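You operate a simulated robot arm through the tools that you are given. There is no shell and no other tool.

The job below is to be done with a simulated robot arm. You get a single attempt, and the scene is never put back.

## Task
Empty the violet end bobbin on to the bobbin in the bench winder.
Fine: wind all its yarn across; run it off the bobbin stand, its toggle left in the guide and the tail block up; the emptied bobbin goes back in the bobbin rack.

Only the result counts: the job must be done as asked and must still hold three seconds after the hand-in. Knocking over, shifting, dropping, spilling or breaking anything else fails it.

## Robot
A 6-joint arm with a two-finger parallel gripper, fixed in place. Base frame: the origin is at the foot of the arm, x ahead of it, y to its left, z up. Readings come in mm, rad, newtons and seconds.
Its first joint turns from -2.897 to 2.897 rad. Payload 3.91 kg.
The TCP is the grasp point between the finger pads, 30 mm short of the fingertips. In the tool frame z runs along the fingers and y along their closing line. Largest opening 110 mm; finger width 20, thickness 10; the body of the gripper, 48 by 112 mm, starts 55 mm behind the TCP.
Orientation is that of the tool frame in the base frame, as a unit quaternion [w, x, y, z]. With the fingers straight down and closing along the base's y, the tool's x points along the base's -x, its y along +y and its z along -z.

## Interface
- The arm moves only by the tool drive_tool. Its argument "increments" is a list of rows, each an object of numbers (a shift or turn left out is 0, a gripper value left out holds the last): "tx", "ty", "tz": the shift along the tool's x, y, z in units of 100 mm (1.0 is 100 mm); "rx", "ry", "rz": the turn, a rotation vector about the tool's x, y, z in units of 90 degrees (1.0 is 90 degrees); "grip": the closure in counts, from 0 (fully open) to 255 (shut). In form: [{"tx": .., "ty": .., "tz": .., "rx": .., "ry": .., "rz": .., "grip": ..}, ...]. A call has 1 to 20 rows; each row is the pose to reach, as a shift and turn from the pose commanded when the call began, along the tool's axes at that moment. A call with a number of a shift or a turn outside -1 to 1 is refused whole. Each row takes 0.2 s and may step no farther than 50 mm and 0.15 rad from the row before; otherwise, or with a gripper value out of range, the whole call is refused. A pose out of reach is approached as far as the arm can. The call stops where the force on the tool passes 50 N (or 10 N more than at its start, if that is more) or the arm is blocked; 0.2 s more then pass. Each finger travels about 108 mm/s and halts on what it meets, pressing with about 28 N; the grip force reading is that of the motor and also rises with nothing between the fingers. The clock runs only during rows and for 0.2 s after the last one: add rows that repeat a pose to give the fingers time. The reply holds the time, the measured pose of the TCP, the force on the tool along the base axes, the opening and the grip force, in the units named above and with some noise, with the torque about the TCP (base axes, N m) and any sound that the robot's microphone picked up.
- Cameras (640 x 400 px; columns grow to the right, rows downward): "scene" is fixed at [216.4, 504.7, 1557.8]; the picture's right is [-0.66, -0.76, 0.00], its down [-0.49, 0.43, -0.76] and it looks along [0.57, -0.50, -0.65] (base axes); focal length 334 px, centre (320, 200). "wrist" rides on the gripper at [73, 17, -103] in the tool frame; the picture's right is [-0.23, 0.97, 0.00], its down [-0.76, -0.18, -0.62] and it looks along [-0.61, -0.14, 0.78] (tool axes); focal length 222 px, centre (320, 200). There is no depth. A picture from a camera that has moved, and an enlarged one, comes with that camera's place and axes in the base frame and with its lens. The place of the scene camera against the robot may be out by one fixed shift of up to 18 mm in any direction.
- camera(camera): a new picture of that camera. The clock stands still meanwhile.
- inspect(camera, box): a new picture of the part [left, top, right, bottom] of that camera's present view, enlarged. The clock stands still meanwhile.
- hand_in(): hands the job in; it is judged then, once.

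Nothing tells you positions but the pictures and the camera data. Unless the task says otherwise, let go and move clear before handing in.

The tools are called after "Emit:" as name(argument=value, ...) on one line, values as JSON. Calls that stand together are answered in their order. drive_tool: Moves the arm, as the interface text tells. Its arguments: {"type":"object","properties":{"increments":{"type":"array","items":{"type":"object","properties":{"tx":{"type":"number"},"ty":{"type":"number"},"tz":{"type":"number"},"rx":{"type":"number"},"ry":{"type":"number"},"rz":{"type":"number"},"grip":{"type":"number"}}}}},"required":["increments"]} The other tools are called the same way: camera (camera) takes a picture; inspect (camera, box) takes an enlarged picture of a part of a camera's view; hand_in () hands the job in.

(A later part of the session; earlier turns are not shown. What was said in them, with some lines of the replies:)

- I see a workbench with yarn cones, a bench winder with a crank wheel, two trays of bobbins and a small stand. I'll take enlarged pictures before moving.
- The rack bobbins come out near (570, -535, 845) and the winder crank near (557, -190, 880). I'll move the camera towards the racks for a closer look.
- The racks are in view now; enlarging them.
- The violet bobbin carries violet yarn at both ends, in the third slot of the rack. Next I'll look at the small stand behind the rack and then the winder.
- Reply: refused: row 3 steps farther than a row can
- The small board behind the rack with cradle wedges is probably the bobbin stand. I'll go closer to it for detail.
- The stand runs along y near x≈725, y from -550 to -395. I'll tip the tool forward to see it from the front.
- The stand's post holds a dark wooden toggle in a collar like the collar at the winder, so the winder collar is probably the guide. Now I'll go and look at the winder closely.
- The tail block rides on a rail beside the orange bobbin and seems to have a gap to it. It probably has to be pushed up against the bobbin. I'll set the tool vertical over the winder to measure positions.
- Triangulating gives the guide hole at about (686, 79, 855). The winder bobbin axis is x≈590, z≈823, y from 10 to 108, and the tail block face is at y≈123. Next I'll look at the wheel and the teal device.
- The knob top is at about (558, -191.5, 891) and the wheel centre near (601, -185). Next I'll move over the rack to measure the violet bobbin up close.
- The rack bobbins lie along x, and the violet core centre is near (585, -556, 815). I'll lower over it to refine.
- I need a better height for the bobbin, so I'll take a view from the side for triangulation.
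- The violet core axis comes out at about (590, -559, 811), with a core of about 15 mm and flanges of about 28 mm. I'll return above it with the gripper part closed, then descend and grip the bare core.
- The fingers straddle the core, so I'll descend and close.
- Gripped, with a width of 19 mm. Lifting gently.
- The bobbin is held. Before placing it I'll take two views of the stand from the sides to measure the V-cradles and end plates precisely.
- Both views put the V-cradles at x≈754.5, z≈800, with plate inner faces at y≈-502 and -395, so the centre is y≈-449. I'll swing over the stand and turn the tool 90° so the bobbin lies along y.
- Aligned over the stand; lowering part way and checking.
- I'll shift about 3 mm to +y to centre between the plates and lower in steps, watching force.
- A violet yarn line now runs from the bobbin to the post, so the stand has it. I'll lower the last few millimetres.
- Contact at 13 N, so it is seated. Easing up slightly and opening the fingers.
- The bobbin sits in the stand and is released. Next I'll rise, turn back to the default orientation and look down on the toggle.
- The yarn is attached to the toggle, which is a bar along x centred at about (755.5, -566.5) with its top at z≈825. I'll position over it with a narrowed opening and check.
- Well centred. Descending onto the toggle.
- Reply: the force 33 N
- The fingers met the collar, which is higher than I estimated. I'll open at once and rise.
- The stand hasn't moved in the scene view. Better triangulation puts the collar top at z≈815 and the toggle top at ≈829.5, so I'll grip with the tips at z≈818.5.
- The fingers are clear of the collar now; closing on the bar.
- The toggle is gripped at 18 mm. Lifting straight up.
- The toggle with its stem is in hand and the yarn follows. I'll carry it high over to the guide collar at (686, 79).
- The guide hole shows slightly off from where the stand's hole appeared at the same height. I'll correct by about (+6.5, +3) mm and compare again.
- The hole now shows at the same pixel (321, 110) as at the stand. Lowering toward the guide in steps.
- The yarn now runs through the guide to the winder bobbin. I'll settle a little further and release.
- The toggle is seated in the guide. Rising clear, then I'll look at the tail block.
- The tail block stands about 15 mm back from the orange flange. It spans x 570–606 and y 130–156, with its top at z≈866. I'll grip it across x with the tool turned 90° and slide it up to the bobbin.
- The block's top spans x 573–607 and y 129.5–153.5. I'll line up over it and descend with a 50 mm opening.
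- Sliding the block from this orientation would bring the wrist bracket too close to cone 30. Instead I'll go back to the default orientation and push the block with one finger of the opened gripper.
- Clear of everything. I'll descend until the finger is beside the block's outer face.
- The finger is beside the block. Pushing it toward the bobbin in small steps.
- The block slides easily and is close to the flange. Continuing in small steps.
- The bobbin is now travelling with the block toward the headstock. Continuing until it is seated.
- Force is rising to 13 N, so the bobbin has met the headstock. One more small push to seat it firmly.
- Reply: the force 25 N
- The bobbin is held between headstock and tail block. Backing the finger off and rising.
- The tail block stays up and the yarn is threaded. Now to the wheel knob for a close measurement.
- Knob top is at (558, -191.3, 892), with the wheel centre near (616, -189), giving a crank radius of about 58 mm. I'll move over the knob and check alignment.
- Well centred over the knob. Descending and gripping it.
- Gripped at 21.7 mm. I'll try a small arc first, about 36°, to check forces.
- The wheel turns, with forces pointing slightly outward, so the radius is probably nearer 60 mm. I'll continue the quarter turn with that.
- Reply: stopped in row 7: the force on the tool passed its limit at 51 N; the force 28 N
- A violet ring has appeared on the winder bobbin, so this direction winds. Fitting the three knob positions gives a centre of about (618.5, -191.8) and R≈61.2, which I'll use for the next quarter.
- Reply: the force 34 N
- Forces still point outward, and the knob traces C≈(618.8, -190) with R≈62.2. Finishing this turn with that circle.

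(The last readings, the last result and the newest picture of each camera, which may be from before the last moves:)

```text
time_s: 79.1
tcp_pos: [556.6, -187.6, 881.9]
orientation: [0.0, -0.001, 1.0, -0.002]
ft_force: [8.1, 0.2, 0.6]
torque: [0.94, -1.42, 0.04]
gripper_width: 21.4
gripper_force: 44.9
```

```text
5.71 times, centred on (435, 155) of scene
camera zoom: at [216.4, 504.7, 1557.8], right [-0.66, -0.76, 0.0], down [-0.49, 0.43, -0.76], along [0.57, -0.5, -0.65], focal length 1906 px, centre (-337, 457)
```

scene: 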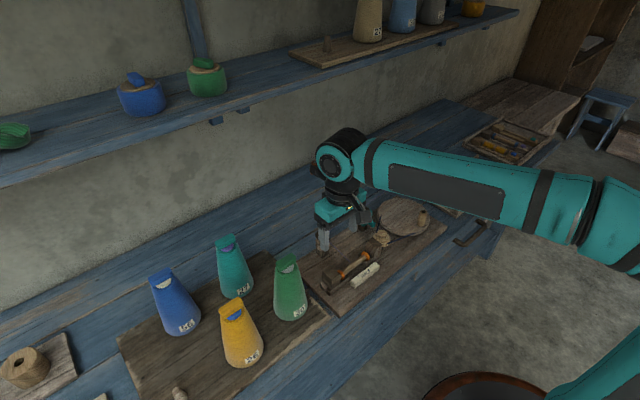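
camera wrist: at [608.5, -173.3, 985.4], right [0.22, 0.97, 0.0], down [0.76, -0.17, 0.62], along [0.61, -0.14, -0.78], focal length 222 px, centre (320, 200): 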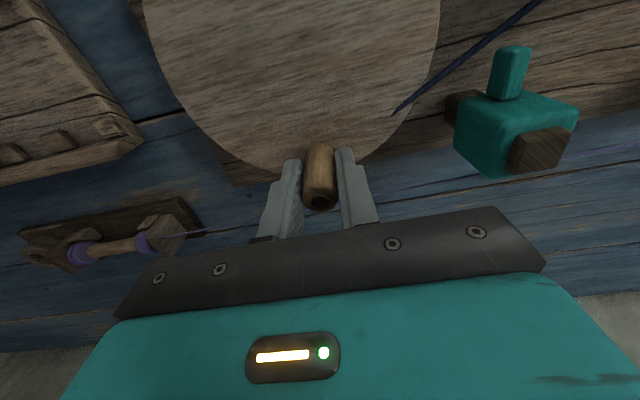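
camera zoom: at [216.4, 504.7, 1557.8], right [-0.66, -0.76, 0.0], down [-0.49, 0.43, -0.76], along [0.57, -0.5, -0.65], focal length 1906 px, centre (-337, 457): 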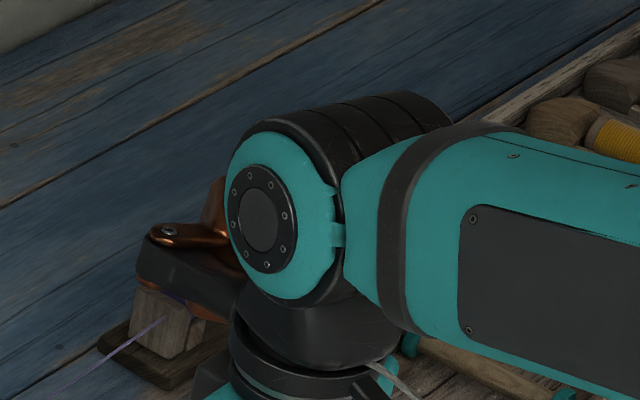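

One turn done and yarn is building at the headstock end. I'll run a full turn with the refined circle, C=(618.6, -190.4) and R=62.4.

Emit:
drive_tool(increments=[{"tx": -0.01, "ty": -0.158}, {"tx": -0.064, "ty": -0.311}, {"tx": -0.156, "ty": -0.446}, {"tx": -0.289, "ty": -0.557}, {"tx": -0.448, "ty": -0.628}, {"tx": -0.62, "ty": -0.652}])

Emit:
drive_tool(increments=[{"tx": -0.1615, "ty": 0.0213}, {"tx": -0.312, "ty": 0.0836}, {"tx": -0.4412, "ty": 0.1828}, {"tx": -0.5404, "ty": 0.312}, {"tx": -0.6027, "ty": 0.4625}, {"tx": -0.624, "ty": 0.624}])

Emit:
drive_tool(increments=[{"tx": 0.0213, "ty": 0.1615}, {"tx": 0.0836, "ty": 0.312}, {"tx": 0.1828, "ty": 0.4412}, {"tx": 0.312, "ty": 0.5404}, {"tx": 0.4625, "ty": 0.6027}, {"tx": 0.624, "ty": 0.624}])

Emit:
drive_tool(increments=[{"tx": 0.1615, "ty": -0.0213}, {"tx": 0.312, "ty": -0.0836}, {"tx": 0.4412, "ty": -0.1828}, {"tx": 0.5404, "ty": -0.312}, {"tx": 0.6027, "ty": -0.4625}, {"tx": 0.624, "ty": -0.624}])

Emit:
inspect(camera="scene", box=[310, 220, 390, 300])

Emit:
camera(camera="wrist")

```text
time_s: 80.5
tcp_pos: [619.7, -252.5, 881.6]
orientation: [0.0, -0.002, 1.0, -0.002]
ft_force: [0.2, 13.6, -17.7]
torque: [1.15, -0.24, 0.04]
gripper_width: 21.6
gripper_force: 44.5
```

```text
time_s: 81.9
tcp_pos: [681.0, -190.5, 881.8]
orientation: [0.0, -0.001, 1.0, -0.002]
ft_force: [-34.0, -0.9, -22.5]
torque: [0.92, 0.47, 0.03]
gripper_width: 21.9
gripper_force: 44.9
```

```text
time_s: 83.3
tcp_pos: [619.2, -128.6, 882.3]
orientation: [0.003, 0.0, 1.0, -0.002]
ft_force: [0.6, -17.9, 12.0]
torque: [0.73, -1.07, 0.0]
gripper_width: 21.6
gripper_force: 44.8
```

```text
time_s: 84.7
tcp_pos: [557.2, -190.5, 882.9]
orientation: [0.002, -0.001, 1.0, -0.003]
ft_force: [11.9, 1.8, 30.9]
torque: [0.91, 0.26, 0.01]
gripper_width: 22.0
gripper_force: 45.1
```

```text
5.00 times, centred on (350, 260) of scene
camera zoom: at [216.4, 504.7, 1557.8], right [-0.66, -0.76, 0.0], down [-0.49, 0.43, -0.76], along [0.57, -0.5, -0.65], focal length 1667 px, centre (170, -100)
```

zoom: 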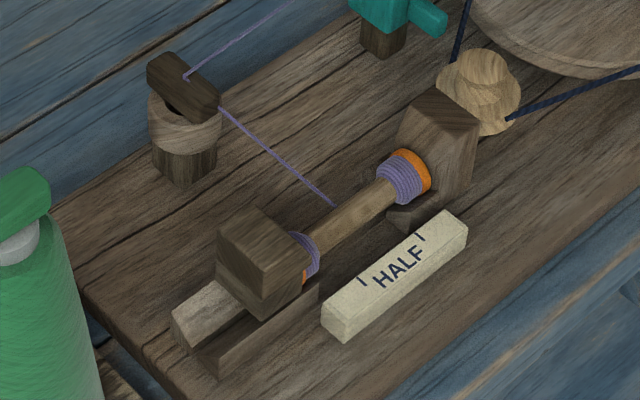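

```text
taken
camera wrist: at [484.8, -173.8, 985.5], right [0.22, 0.97, 0.0], down [0.76, -0.17, 0.63], along [0.61, -0.14, -0.78], focal length 222 px, centre (320, 200)
```

wrist: 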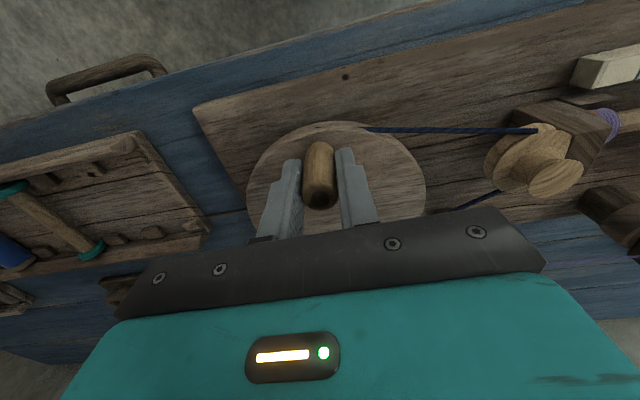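

The violet yarn is clearly winding on at both ends. Residual forces suggest C=(618.1, -190.5) and R=61.6, so I'll run two more turns with that.

Emit:
drive_tool(increments=[{"tx": -0.024, "ty": -0.1604}, {"tx": -0.0855, "ty": -0.309}, {"tx": -0.1834, "ty": -0.4366}, {"tx": -0.311, "ty": -0.5345}, {"tx": -0.4596, "ty": -0.596}, {"tx": -0.619, "ty": -0.617}])

Emit:
drive_tool(increments=[{"tx": -0.1594, "ty": 0.021}, {"tx": -0.308, "ty": 0.0825}, {"tx": -0.4356, "ty": 0.1804}, {"tx": -0.5335, "ty": 0.308}, {"tx": -0.595, "ty": 0.4566}, {"tx": -0.616, "ty": 0.616}])

Emit:
drive_tool(increments=[{"tx": 0.021, "ty": 0.1594}, {"tx": 0.0825, "ty": 0.308}, {"tx": 0.1804, "ty": 0.4356}, {"tx": 0.308, "ty": 0.5335}, {"tx": 0.4566, "ty": 0.595}, {"tx": 0.616, "ty": 0.616}])

Emit:
drive_tool(increments=[{"tx": 0.1594, "ty": -0.021}, {"tx": 0.308, "ty": -0.0825}, {"tx": 0.4356, "ty": -0.1804}, {"tx": 0.5335, "ty": -0.308}, {"tx": 0.595, "ty": -0.4566}, {"tx": 0.616, "ty": -0.616}])

Emit:
inspect(camera="scene", box=[310, 220, 390, 300])

```text
time_s: 86.1
tcp_pos: [619.2, -252.1, 882.5]
orientation: [-0.001, -0.001, 1.0, -0.002]
ft_force: [-0.1, 6.3, 14.7]
torque: [0.99, -0.16, 0.03]
gripper_width: 21.5
gripper_force: 45.0
```

```text
time_s: 87.5
tcp_pos: [681.2, -191.2, 881.6]
orientation: [0.0, 0.0, 1.0, -0.001]
ft_force: [13.6, -0.4, 13.6]
torque: [0.98, -0.5, 0.02]
gripper_width: 21.3
gripper_force: 44.2
```

```text
time_s: 88.9
tcp_pos: [615.8, -128.5, 883.2]
orientation: [0.001, 0.0, 1.0, -0.003]
ft_force: [-1.9, 24.9, 23.3]
torque: [1.23, -0.59, 0.0]
gripper_width: 21.6
gripper_force: 44.6
```

```text
time_s: 90.3
tcp_pos: [556.6, -191.0, 881.7]
orientation: [0.001, -0.001, 1.0, -0.003]
ft_force: [-4.9, 0.6, 10.1]
torque: [0.83, 1.13, -0.01]
gripper_width: 21.4
gripper_force: 44.2
```

```text
5.00 times, centred on (350, 260) of scene
camera zoom: at [216.4, 504.7, 1557.8], right [-0.66, -0.76, 0.0], down [-0.49, 0.43, -0.76], along [0.57, -0.5, -0.65], focal length 1667 px, centre (170, -100)
```

zoom: 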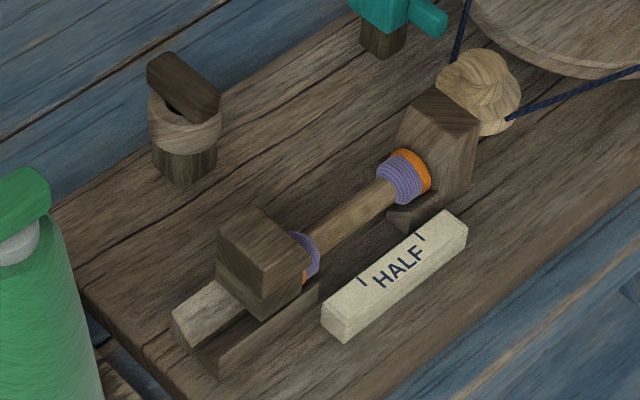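

The yarn lines have vanished, so the yarn has run off completely. I'll release the knob, rise and check the stand.

Emit:
drive_tool(increments=[{"grip": 200}, {"grip": 139}, {"grip": 139}, {"grip": 139}])

Emit:
drive_tool(increments=[{"tz": -0.2}, {"tz": -0.5}, {"tz": -0.9}])

Emit:
drive_tool(increments=[{"tx": -0.15, "ty": -0.3}, {"tx": -0.3, "ty": -0.65}])

Emit:
drive_tool(increments=[{"tx": -0.3, "ty": -0.3}, {"tx": -0.6, "ty": -0.6}, {"tx": -0.6, "ty": -0.6}])

Emit:
camera(camera="wrist")

Emit:
camera(camera="scene")

```text
time_s: 91.3
tcp_pos: [557.2, -190.5, 882.2]
orientation: [0.001, -0.001, 1.0, -0.002]
ft_force: [0.5, 0.6, 0.0]
torque: [-0.04, 0.0, 0.0]
gripper_width: 50.1
gripper_force: 0.1
```

```text
time_s: 92.1
tcp_pos: [557.0, -189.8, 971.6]
orientation: [0.001, -0.001, 1.0, -0.002]
ft_force: [0.7, -0.7, -0.3]
torque: [0.02, 0.03, 0.0]
gripper_width: 50.1
gripper_force: 0.1
```

```text
time_s: 92.7
tcp_pos: [584.5, -253.3, 972.2]
orientation: [0.0, -0.001, 1.0, -0.003]
ft_force: [0.2, -0.4, 0.3]
torque: [0.0, -0.06, -0.01]
gripper_width: 50.3
gripper_force: 0.1
```

```text
time_s: 93.5
tcp_pos: [646.1, -312.9, 972.3]
orientation: [0.0, -0.001, 1.0, -0.002]
ft_force: [-0.4, 0.2, -0.2]
torque: [-0.01, 0.02, -0.03]
gripper_width: 50.2
gripper_force: 0.1
```

```text
taken
camera wrist: at [574.4, -297.0, 1076.7], right [0.23, 0.97, 0.0], down [0.76, -0.17, 0.62], along [0.61, -0.14, -0.78], focal length 222 px, centre (320, 200)
```

wrist: 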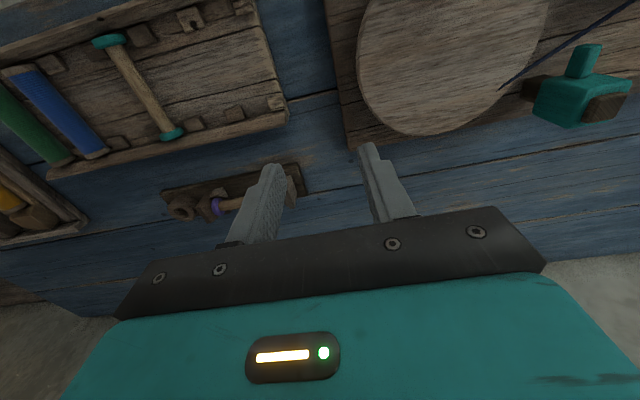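

```text
taken
```

scene: 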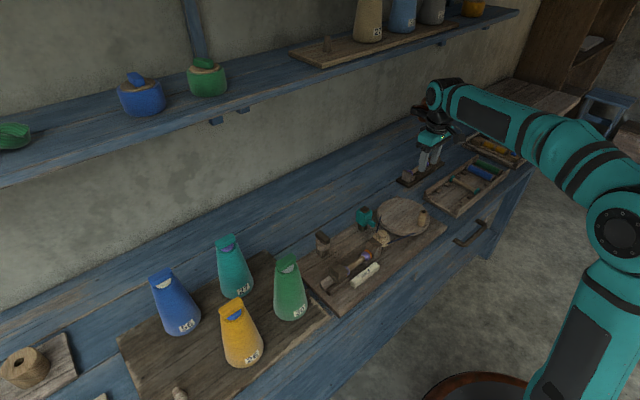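

The stand bobbin now shows only its violet flanges, so it is empty. I'll zoom in and then position to pick it up.

Emit:
inspect(camera="wrist", box=[150, 140, 320, 250])

Emit:
inspect(camera="scene", box=[310, 220, 390, 300])

Emit:
drive_tool(increments=[{"tx": -0.25, "ty": -0.35}, {"tx": -0.5, "ty": -0.7}, {"tx": -0.5, "ty": -0.7}])

Emit:
camera(camera="wrist")

```text
3.64 times, centred on (235, 195) of wrist
camera zoom: at [574.4, -297.0, 1076.7], right [0.23, 0.97, 0.0], down [0.76, -0.17, 0.62], along [0.61, -0.14, -0.78], focal length 808 px, centre (629, 218)
```

zoom: 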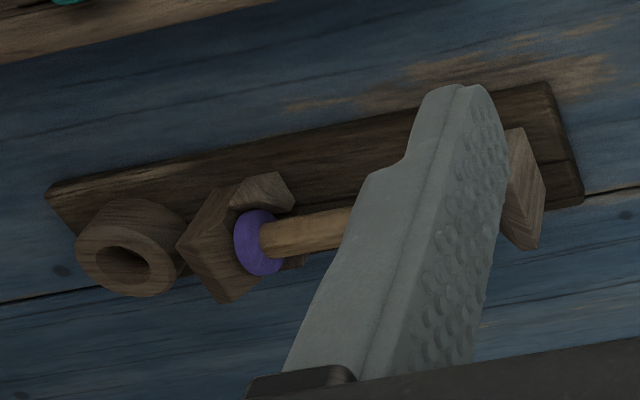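

```text
5.00 times, centred on (350, 260) of scene
camera zoom: at [216.4, 504.7, 1557.8], right [-0.66, -0.76, 0.0], down [-0.49, 0.43, -0.76], along [0.57, -0.5, -0.65], focal length 1667 px, centre (170, -100)
```

zoom: 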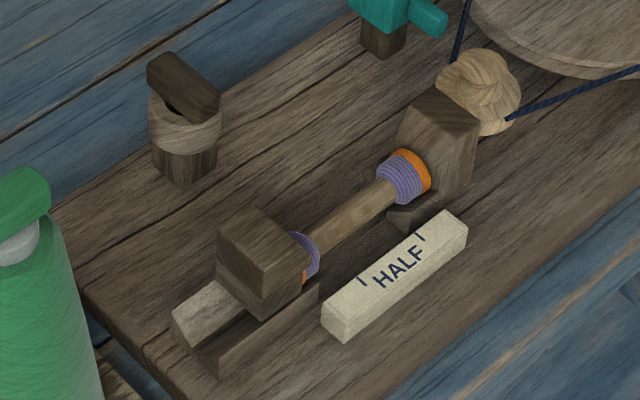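

```text
time_s: 94.3
tcp_pos: [700.1, -384.6, 974.2]
orientation: [0.001, -0.002, 1.0, -0.001]
ft_force: [-0.4, -0.4, 0.6]
torque: [0.03, -0.01, 0.03]
gripper_width: 50.1
gripper_force: 0.1
```

```text
taken
camera wrist: at [627.6, -368.4, 1077.4], right [0.23, 0.97, 0.0], down [0.76, -0.17, 0.62], along [0.61, -0.14, -0.78], focal length 222 px, centre (320, 200)
```

wrist: 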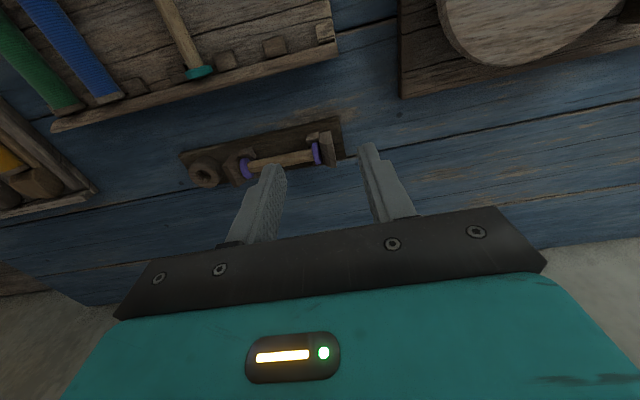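

The bobbin on the stand is fully bare. I'll turn and position over it at the pose where I released it.

Emit:
drive_tool(increments=[{"tx": -0.05, "ty": -0.06, "rz": -0.091, "grip": 151}, {"tx": -0.1, "ty": -0.12, "rz": -0.182}, {"tx": -0.15, "ty": -0.18, "rz": -0.273}, {"tx": -0.2, "ty": -0.24, "rz": -0.364}, {"tx": -0.25, "ty": -0.3, "rz": -0.455}, {"tx": -0.3, "ty": -0.36, "rz": -0.546}, {"tx": -0.35, "ty": -0.42, "rz": -0.637}, {"tx": -0.4, "ty": -0.48, "rz": -0.728}, {"tx": -0.45, "ty": -0.54, "rz": -0.819}, {"tx": -0.5, "ty": -0.6, "rz": -0.91}, {"tx": -0.553, "ty": -0.65, "rz": -1}, {"tx": -0.553, "ty": -0.65, "rz": -1}])

Emit:
drive_tool(increments=[{"tz": 0.4}, {"tz": 0.8}, {"tz": 0.8}])

Emit:
camera(camera="wrist")

Emit:
inspect(camera="wrist", box=[230, 60, 410, 220])

Emit:
inspect(camera="scene", box=[390, 120, 460, 190])

```text
time_s: 96.9
tcp_pos: [751.9, -451.1, 974.4]
orientation: [0.001, 0.709, -0.705, 0.002]
ft_force: [0.7, -0.7, 0.0]
torque: [-0.03, -0.02, -0.01]
gripper_width: 45.0
gripper_force: 0.1
```

```text
time_s: 97.7
tcp_pos: [752.4, -449.8, 892.5]
orientation: [0.001, 0.708, -0.706, 0.002]
ft_force: [0.3, -0.1, -0.3]
torque: [0.0, -0.03, -0.02]
gripper_width: 44.9
gripper_force: 0.1
```

```text
taken
camera wrist: at [735.4, -523.1, 995.7], right [-0.97, 0.23, 0.0], down [0.18, 0.76, 0.62], along [0.14, 0.6, -0.78], focal length 222 px, centre (320, 200)
```

wrist: 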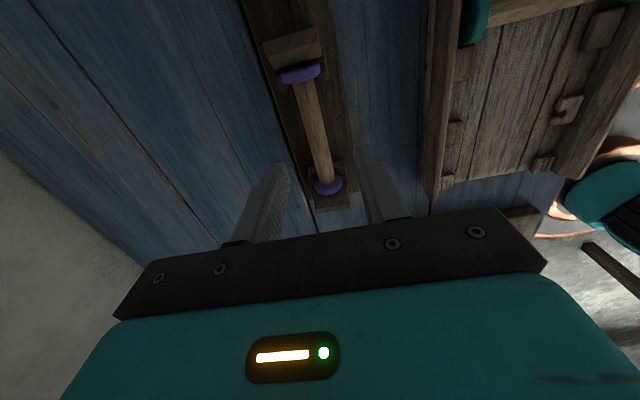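

```text
2.50 times, centred on (320, 140) of wrist
camera zoom: at [735.4, -523.1, 995.7], right [-0.97, 0.23, 0.0], down [0.18, 0.76, 0.62], along [0.14, 0.6, -0.78], focal length 555 px, centre (320, 350)
```

zoom: 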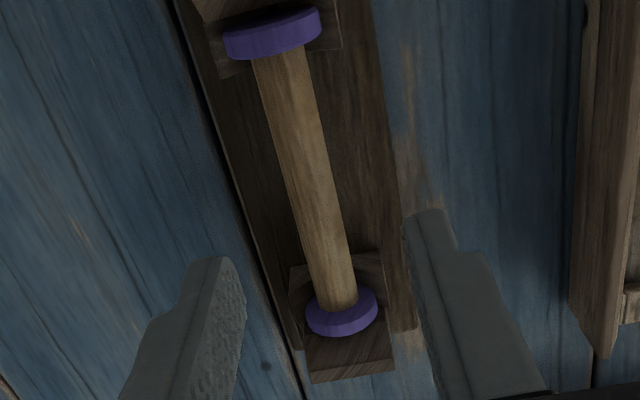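

```text
5.71 times, centred on (425, 155) of scene
camera zoom: at [216.4, 504.7, 1557.8], right [-0.66, -0.76, 0.0], down [-0.49, 0.43, -0.76], along [0.57, -0.5, -0.65], focal length 1906 px, centre (-280, 457)
```

zoom: 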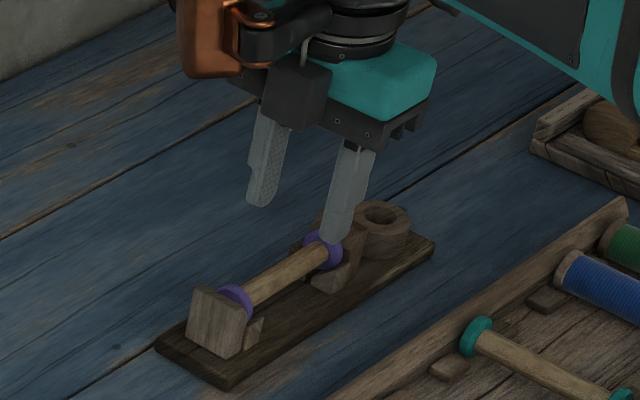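

I need about 3 mm more in +x. Then descend, grip and lift.

Emit:
drive_tool(increments=[{"ty": -0.032, "tz": 0.2}, {"ty": -0.032, "tz": 0.4}, {"ty": -0.032, "tz": 0.51}, {"ty": -0.032, "tz": 0.51}])

Emit:
inspect(camera="wrist", box=[230, 60, 410, 220])

```text
time_s: 98.7
tcp_pos: [756.2, -451.5, 840.5]
orientation: [0.001, 0.707, -0.707, 0.002]
ft_force: [-0.4, 0.6, -0.9]
torque: [0.01, 0.02, -0.04]
gripper_width: 44.8
gripper_force: 0.0
```

```text
2.50 times, centred on (320, 140) of wrist
camera zoom: at [739.9, -523.7, 945.1], right [-0.97, 0.23, 0.0], down [0.18, 0.76, 0.62], along [0.14, 0.6, -0.78], focal length 555 px, centre (320, 350)
```

zoom: 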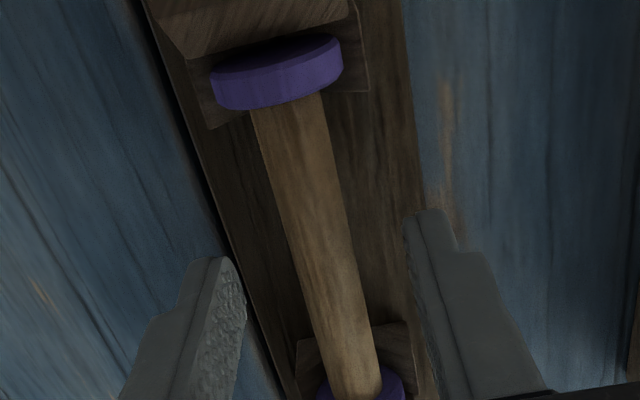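

Emit:
drive_tool(increments=[{"grip": 200}, {"grip": 255}, {"grip": 255}, {"grip": 255}])

Emit:
drive_tool(increments=[{"tz": -0.05}, {"tz": -0.15}, {"tz": -0.35}, {"tz": -0.65}, {"tz": -1}])

Emit:
camera(camera="wrist")

Emit:
inspect(camera="scene", box=[390, 100, 480, 190])

```text
time_s: 99.7
tcp_pos: [754.4, -451.0, 841.7]
orientation: [0.001, 0.708, -0.706, 0.002]
ft_force: [-6.1, -1.3, 7.6]
torque: [-0.04, 0.17, -0.02]
gripper_width: 19.1
gripper_force: 28.1
```

```text
time_s: 100.9
tcp_pos: [756.4, -450.3, 942.0]
orientation: [0.001, 0.708, -0.706, 0.001]
ft_force: [-0.1, -0.1, 0.0]
torque: [0.05, 0.01, -0.02]
gripper_width: 19.1
gripper_force: 28.2
```

```text
taken
camera wrist: at [739.9, -524.9, 1045.4], right [-0.97, 0.23, 0.0], down [0.18, 0.76, 0.62], along [0.14, 0.6, -0.78], focal length 222 px, centre (320, 200)
```

wrist: 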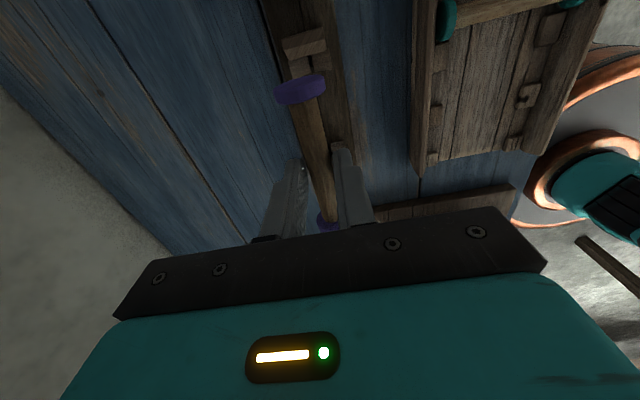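

```text
4.44 times, centred on (435, 145) of scene
camera zoom: at [216.4, 504.7, 1557.8], right [-0.66, -0.76, 0.0], down [-0.49, 0.43, -0.76], along [0.57, -0.5, -0.65], focal length 1482 px, centre (-191, 444)
```

zoom: 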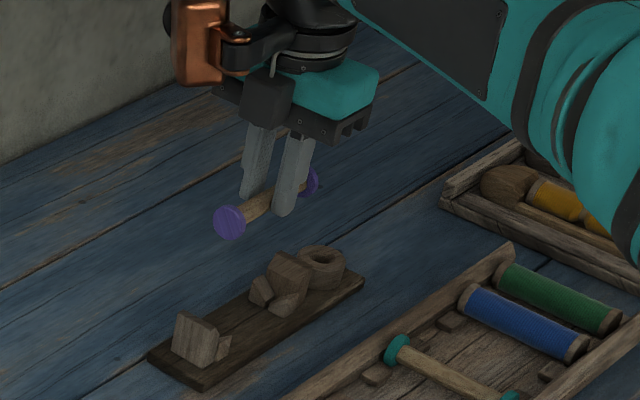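

The bobbin is held and free. I'll turn back and carry it to its old slot in the rack at (590, -559).

Emit:
drive_tool(increments=[{"tx": 0.05, "ty": 0.075, "rz": 0.091}, {"tx": 0.1, "ty": 0.15, "rz": 0.182}, {"tx": 0.15, "ty": 0.225, "rz": 0.273}, {"tx": 0.2, "ty": 0.3, "rz": 0.364}, {"tx": 0.25, "ty": 0.375, "rz": 0.455}, {"tx": 0.3, "ty": 0.45, "rz": 0.546}, {"tx": 0.35, "ty": 0.525, "rz": 0.637}, {"tx": 0.4, "ty": 0.6, "rz": 0.728}, {"tx": 0.45, "ty": 0.675, "rz": 0.819}, {"tx": 0.5, "ty": 0.75, "rz": 0.91}, {"tx": 0.54, "ty": 0.83, "rz": 1}, {"tx": 0.54, "ty": 0.83, "rz": 1}])

Emit:
drive_tool(increments=[{"tx": 0.28, "ty": -0.18}, {"tx": 0.55, "ty": -0.36}, {"tx": 0.83, "ty": -0.54}, {"tx": 0.83, "ty": -0.54}])

Emit:
camera(camera="wrist")

Emit:
inspect(camera="wrist", box=[230, 30, 410, 190])

```text
time_s: 103.5
tcp_pos: [671.6, -503.6, 942.7]
orientation: [0.001, 0.0, 1.0, -0.002]
ft_force: [0.3, 0.8, 0.2]
torque: [0.02, 0.01, -0.03]
gripper_width: 19.0
gripper_force: 27.6
```

```text
time_s: 104.5
tcp_pos: [588.1, -557.4, 942.2]
orientation: [0.0, -0.001, 1.0, -0.002]
ft_force: [-0.1, 0.4, 0.0]
torque: [0.02, -0.02, 0.01]
gripper_width: 18.9
gripper_force: 28.2
```

```text
taken
camera wrist: at [516.6, -542.0, 1045.5], right [0.23, 0.97, 0.0], down [0.76, -0.17, 0.62], along [0.61, -0.14, -0.78], focal length 222 px, centre (320, 200)
```

wrist: 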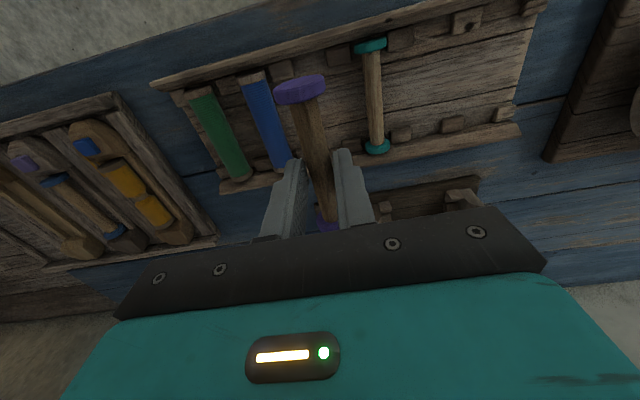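

```text
2.50 times, centred on (320, 110) of wrist
camera zoom: at [516.6, -542.0, 1045.5], right [0.23, 0.97, 0.0], down [0.76, -0.17, 0.62], along [0.61, -0.14, -0.78], focal length 555 px, centre (320, 425)
```

zoom: 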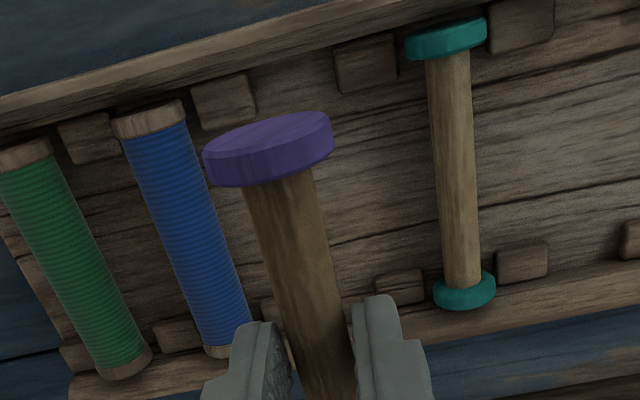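

The empty slot lines up with the bobbin. Lowering toward it.

Emit:
drive_tool(increments=[{"tx": -0.025, "ty": -0.011, "tz": 0.3}, {"tx": -0.025, "ty": -0.011, "tz": 0.6}, {"tx": -0.025, "ty": -0.011, "tz": 0.8}, {"tx": -0.025, "ty": -0.011, "tz": 0.8}])

Emit:
camera(camera="wrist")

Emit:
inspect(camera="wrist", box=[230, 30, 410, 190])

Emit:
inspect(camera="scene", box=[430, 130, 510, 210])

```text
time_s: 105.5
tcp_pos: [591.4, -559.6, 863.5]
orientation: [0.001, 0.0, 1.0, -0.003]
ft_force: [1.1, 0.4, -0.4]
torque: [-0.02, -0.01, -0.04]
gripper_width: 18.7
gripper_force: 28.0
```

```text
taken
camera wrist: at [519.5, -544.6, 965.8], right [0.23, 0.97, 0.0], down [0.76, -0.17, 0.63], along [0.61, -0.14, -0.78], focal length 222 px, centre (320, 200)
```

wrist: 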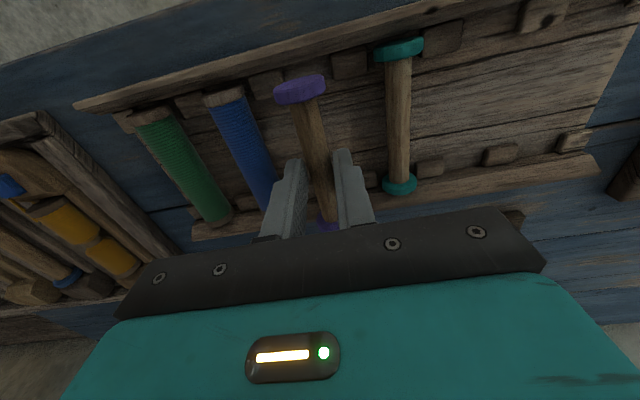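

```text
2.50 times, centred on (320, 110) of wrist
camera zoom: at [519.5, -544.6, 965.8], right [0.23, 0.97, 0.0], down [0.76, -0.17, 0.63], along [0.61, -0.14, -0.78], focal length 555 px, centre (320, 425)
```

zoom: 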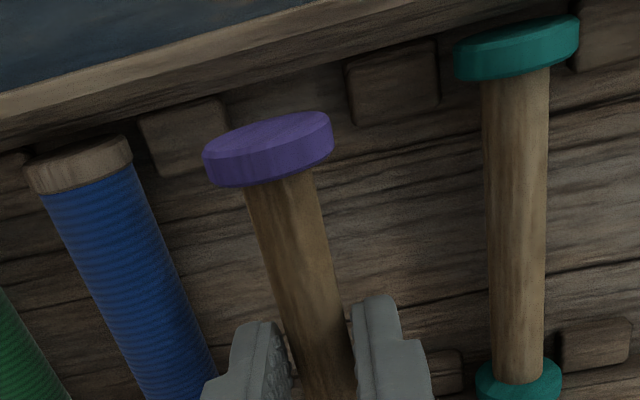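

```text
5.00 times, centred on (470, 170) of scene
camera zoom: at [216.4, 504.7, 1557.8], right [-0.66, -0.76, 0.0], down [-0.49, 0.43, -0.76], along [0.57, -0.5, -0.65], focal length 1667 px, centre (-430, 350)
```

zoom: 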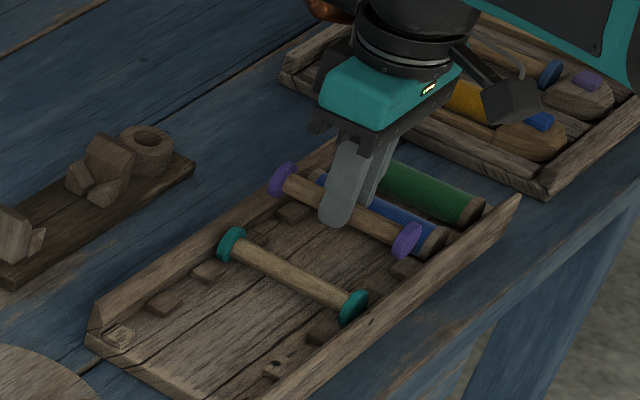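

Emit:
drive_tool(increments=[{"ty": 0.005, "tz": 0.12}, {"ty": 0.005, "tz": 0.22}, {"ty": 0.005, "tz": 0.27}, {"ty": 0.005, "tz": 0.27}])

Emit:
inspect(camera="wrist", box=[230, 30, 410, 190])

Emit:
inspect(camera="scene", box=[430, 130, 510, 210])

```text
time_s: 106.5
tcp_pos: [592.4, -559.3, 835.2]
orientation: [0.001, -0.001, 1.0, -0.002]
ft_force: [-0.2, -0.2, 1.3]
torque: [-0.02, -0.01, 0.01]
gripper_width: 19.0
gripper_force: 28.2
```

```text
2.50 times, centred on (320, 110) of wrist
camera zoom: at [520.5, -543.7, 938.2], right [0.23, 0.97, 0.0], down [0.76, -0.17, 0.62], along [0.61, -0.14, -0.78], focal length 555 px, centre (320, 425)
```

zoom: 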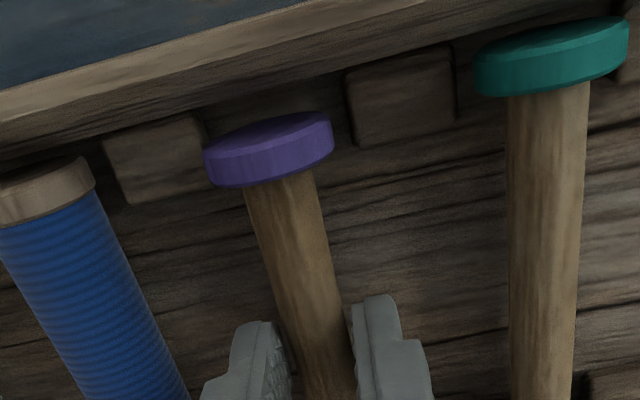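

```text
5.00 times, centred on (470, 170) of scene
camera zoom: at [216.4, 504.7, 1557.8], right [-0.66, -0.76, 0.0], down [-0.49, 0.43, -0.76], along [0.57, -0.5, -0.65], focal length 1667 px, centre (-430, 350)
```

zoom: 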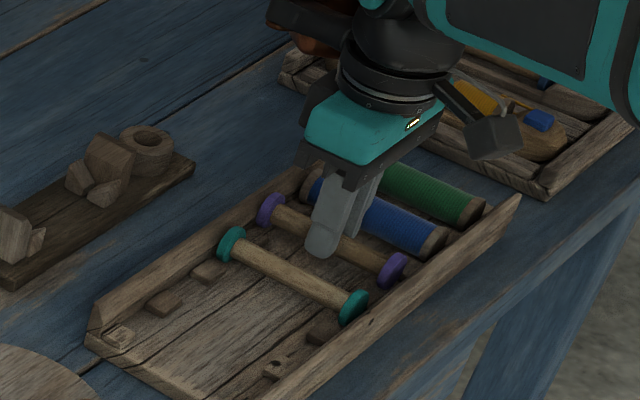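

The bobbin is about 3 mm too far back, so I'll shift it forward and lower to contact.

Emit:
drive_tool(increments=[{"tx": 0.015, "tz": 0}, {"tx": 0.028, "tz": 0.01}, {"tx": 0.028, "tz": 0.025}, {"tx": 0.028, "tz": 0.025}])

Emit:
inspect(camera="wrist", box=[230, 30, 410, 190])

```text
time_s: 107.5
tcp_pos: [590.1, -559.0, 831.9]
orientation: [0.001, -0.001, 1.0, -0.002]
ft_force: [-0.4, -1.2, 4.6]
torque: [0.01, 0.18, 0.02]
gripper_width: 19.0
gripper_force: 28.1
```

```text
2.50 times, centred on (320, 110) of wrist
camera zoom: at [517.8, -543.0, 936.7], right [0.23, 0.97, 0.0], down [0.76, -0.17, 0.63], along [0.61, -0.14, -0.78], focal length 555 px, centre (320, 425)
```

zoom: 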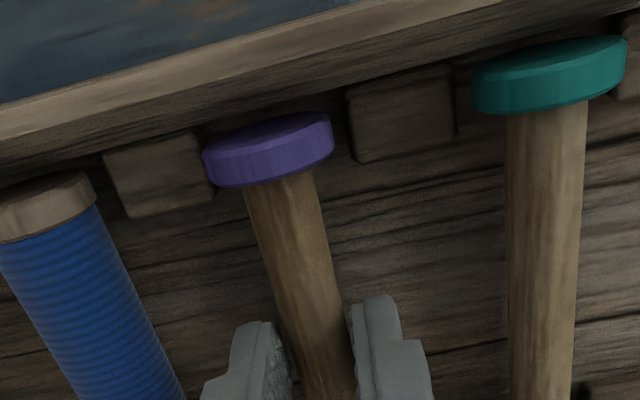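

Light contact, and the flange sits centred between the separators. Releasing.

Emit:
drive_tool(increments=[{"grip": 225}, {"grip": 190}, {"grip": 151}, {"grip": 151}])

Emit:
inspect(camera="wrist", box=[230, 30, 410, 190])

Emit:
inspect(camera="scene", box=[430, 130, 510, 210])

```text
time_s: 108.5
tcp_pos: [590.0, -558.3, 832.7]
orientation: [0.0, -0.001, 1.0, -0.001]
ft_force: [0.0, 1.2, 0.8]
torque: [0.01, -0.02, -0.04]
gripper_width: 45.0
gripper_force: 0.1
```

```text
2.50 times, centred on (320, 110) of wrist
camera zoom: at [518.0, -543.0, 936.4], right [0.23, 0.97, 0.0], down [0.76, -0.17, 0.62], along [0.61, -0.14, -0.78], focal length 555 px, centre (320, 425)
```

zoom: 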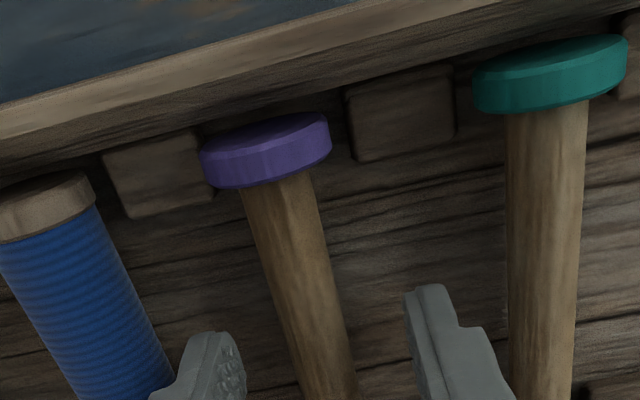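

```text
5.00 times, centred on (470, 170) of scene
camera zoom: at [216.4, 504.7, 1557.8], right [-0.66, -0.76, 0.0], down [-0.49, 0.43, -0.76], along [0.57, -0.5, -0.65], focal length 1667 px, centre (-430, 350)
```

zoom: 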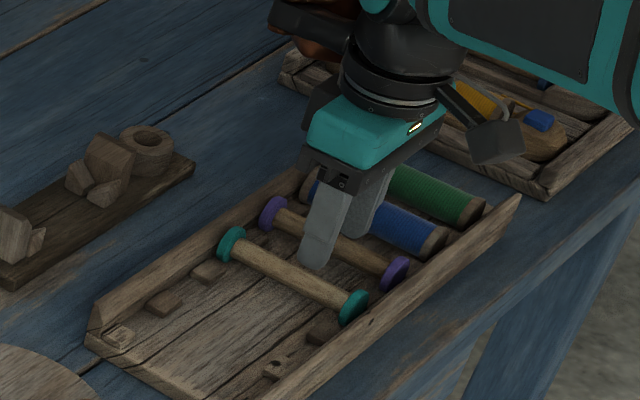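

The bobbin rests level in its slot. Rising straight up and clear for a final check.

Emit:
drive_tool(increments=[{"tz": -0.15}, {"tz": -0.4}, {"tz": -0.7}, {"tz": -1}])

Emit:
drive_tool(increments=[{"tx": 0.25, "tz": -0.3}, {"tx": 0.5, "tz": -0.6}, {"tx": 0.7, "tz": -0.9}, {"tx": 0.7, "tz": -0.9}, {"tx": 0.7, "tz": -0.9}])

Emit:
camera(camera="scene")

Emit:
inspect(camera="scene", box=[400, 130, 510, 220])

Emit:
inspect(camera="scene", box=[300, 190, 440, 310])

Emit:
inspect(camera="wrist", box=[160, 60, 400, 220])

```text
time_s: 109.5
tcp_pos: [588.9, -558.6, 935.5]
orientation: [0.0, -0.001, 1.0, -0.001]
ft_force: [0.1, -0.7, -0.2]
torque: [0.05, 0.0, 0.02]
gripper_width: 45.1
gripper_force: 0.1
```

```text
time_s: 110.7
tcp_pos: [518.8, -558.0, 1023.9]
orientation: [0.001, 0.0, 1.0, -0.002]
ft_force: [-0.3, 0.2, -0.4]
torque: [0.0, 0.01, 0.03]
gripper_width: 44.7
gripper_force: 0.1
```

```text
taken
```

scene: 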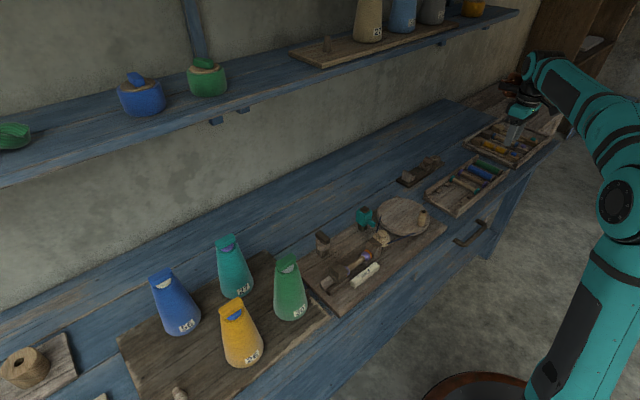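

```text
4.44 times, centred on (455, 175) of scene
camera zoom: at [216.4, 504.7, 1557.8], right [-0.66, -0.76, 0.0], down [-0.49, 0.43, -0.76], along [0.57, -0.5, -0.65], focal length 1482 px, centre (-280, 311)
```

zoom: 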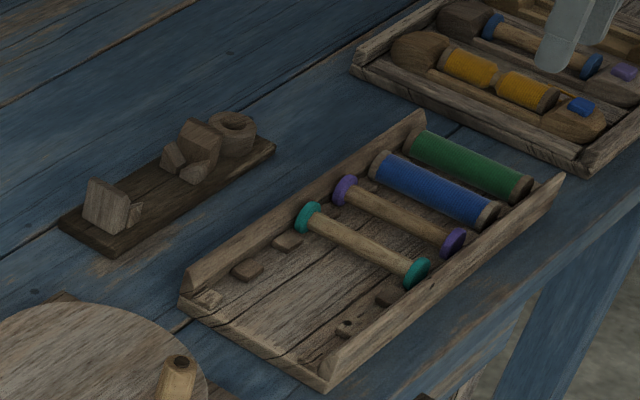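

```text
3.33 times, centred on (370, 250) of scene
camera zoom: at [216.4, 504.7, 1557.8], right [-0.66, -0.76, 0.0], down [-0.49, 0.43, -0.76], along [0.57, -0.5, -0.65], focal length 1112 px, centre (153, 33)
```

zoom: 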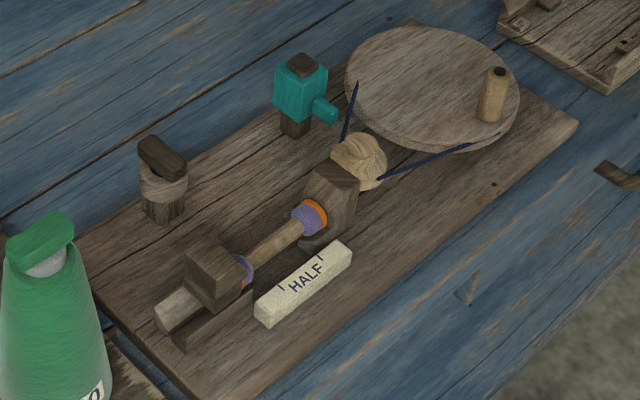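

```text
2.50 times, centred on (280, 140) of wrist
camera zoom: at [446.5, -541.7, 1127.2], right [0.23, 0.97, 0.0], down [0.76, -0.17, 0.62], along [0.61, -0.14, -0.78], focal length 555 px, centre (420, 350)
```

zoom: 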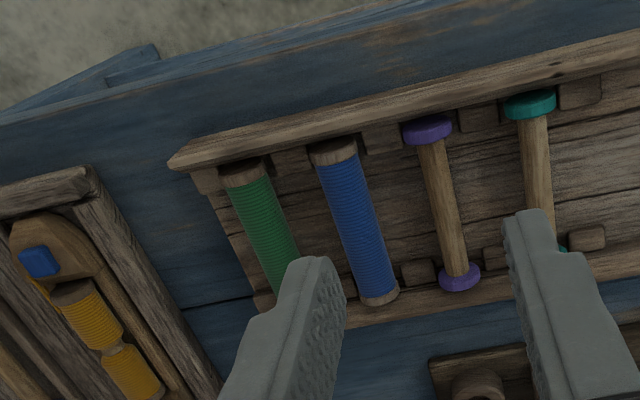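

Everything checks out: the violet bobbin is empty and seated in the rack in line with its neighbours. The yarn is on the winder bobbin, the toggle stands in the guide, and the tail block is up. The arm is clear, so I'm handing in.

Emit:
hand_in()

```text
The job is handed in.
```

I emptied the violet end bobbin onto the winder bobbin and put it back in its slot in the bobbin rack. The job is handed in, but the reply gave no verdict.

- **Winding:** I ran the bobbin off the stand for about three turns of the wheel, until the yarn ran out. The stand bobbin then showed bare wood, and the violet yarn sits at both ends of the orange bobbin.
- **Left as asked:** In the last pictures the toggle is still in the guide and the tail block is up against the bobbin.
- **Slips along the way:** My first grip on the toggle caught the stand's collar with about 30 N for a moment. Later, one quarter turn of the wheel stopped at the 50 N limit. The stand had not shifted in the picture I took after the first, and winding carried on normally after the second.

Nothing was knocked over or dropped that I could see, and the arm is clear of the bench.
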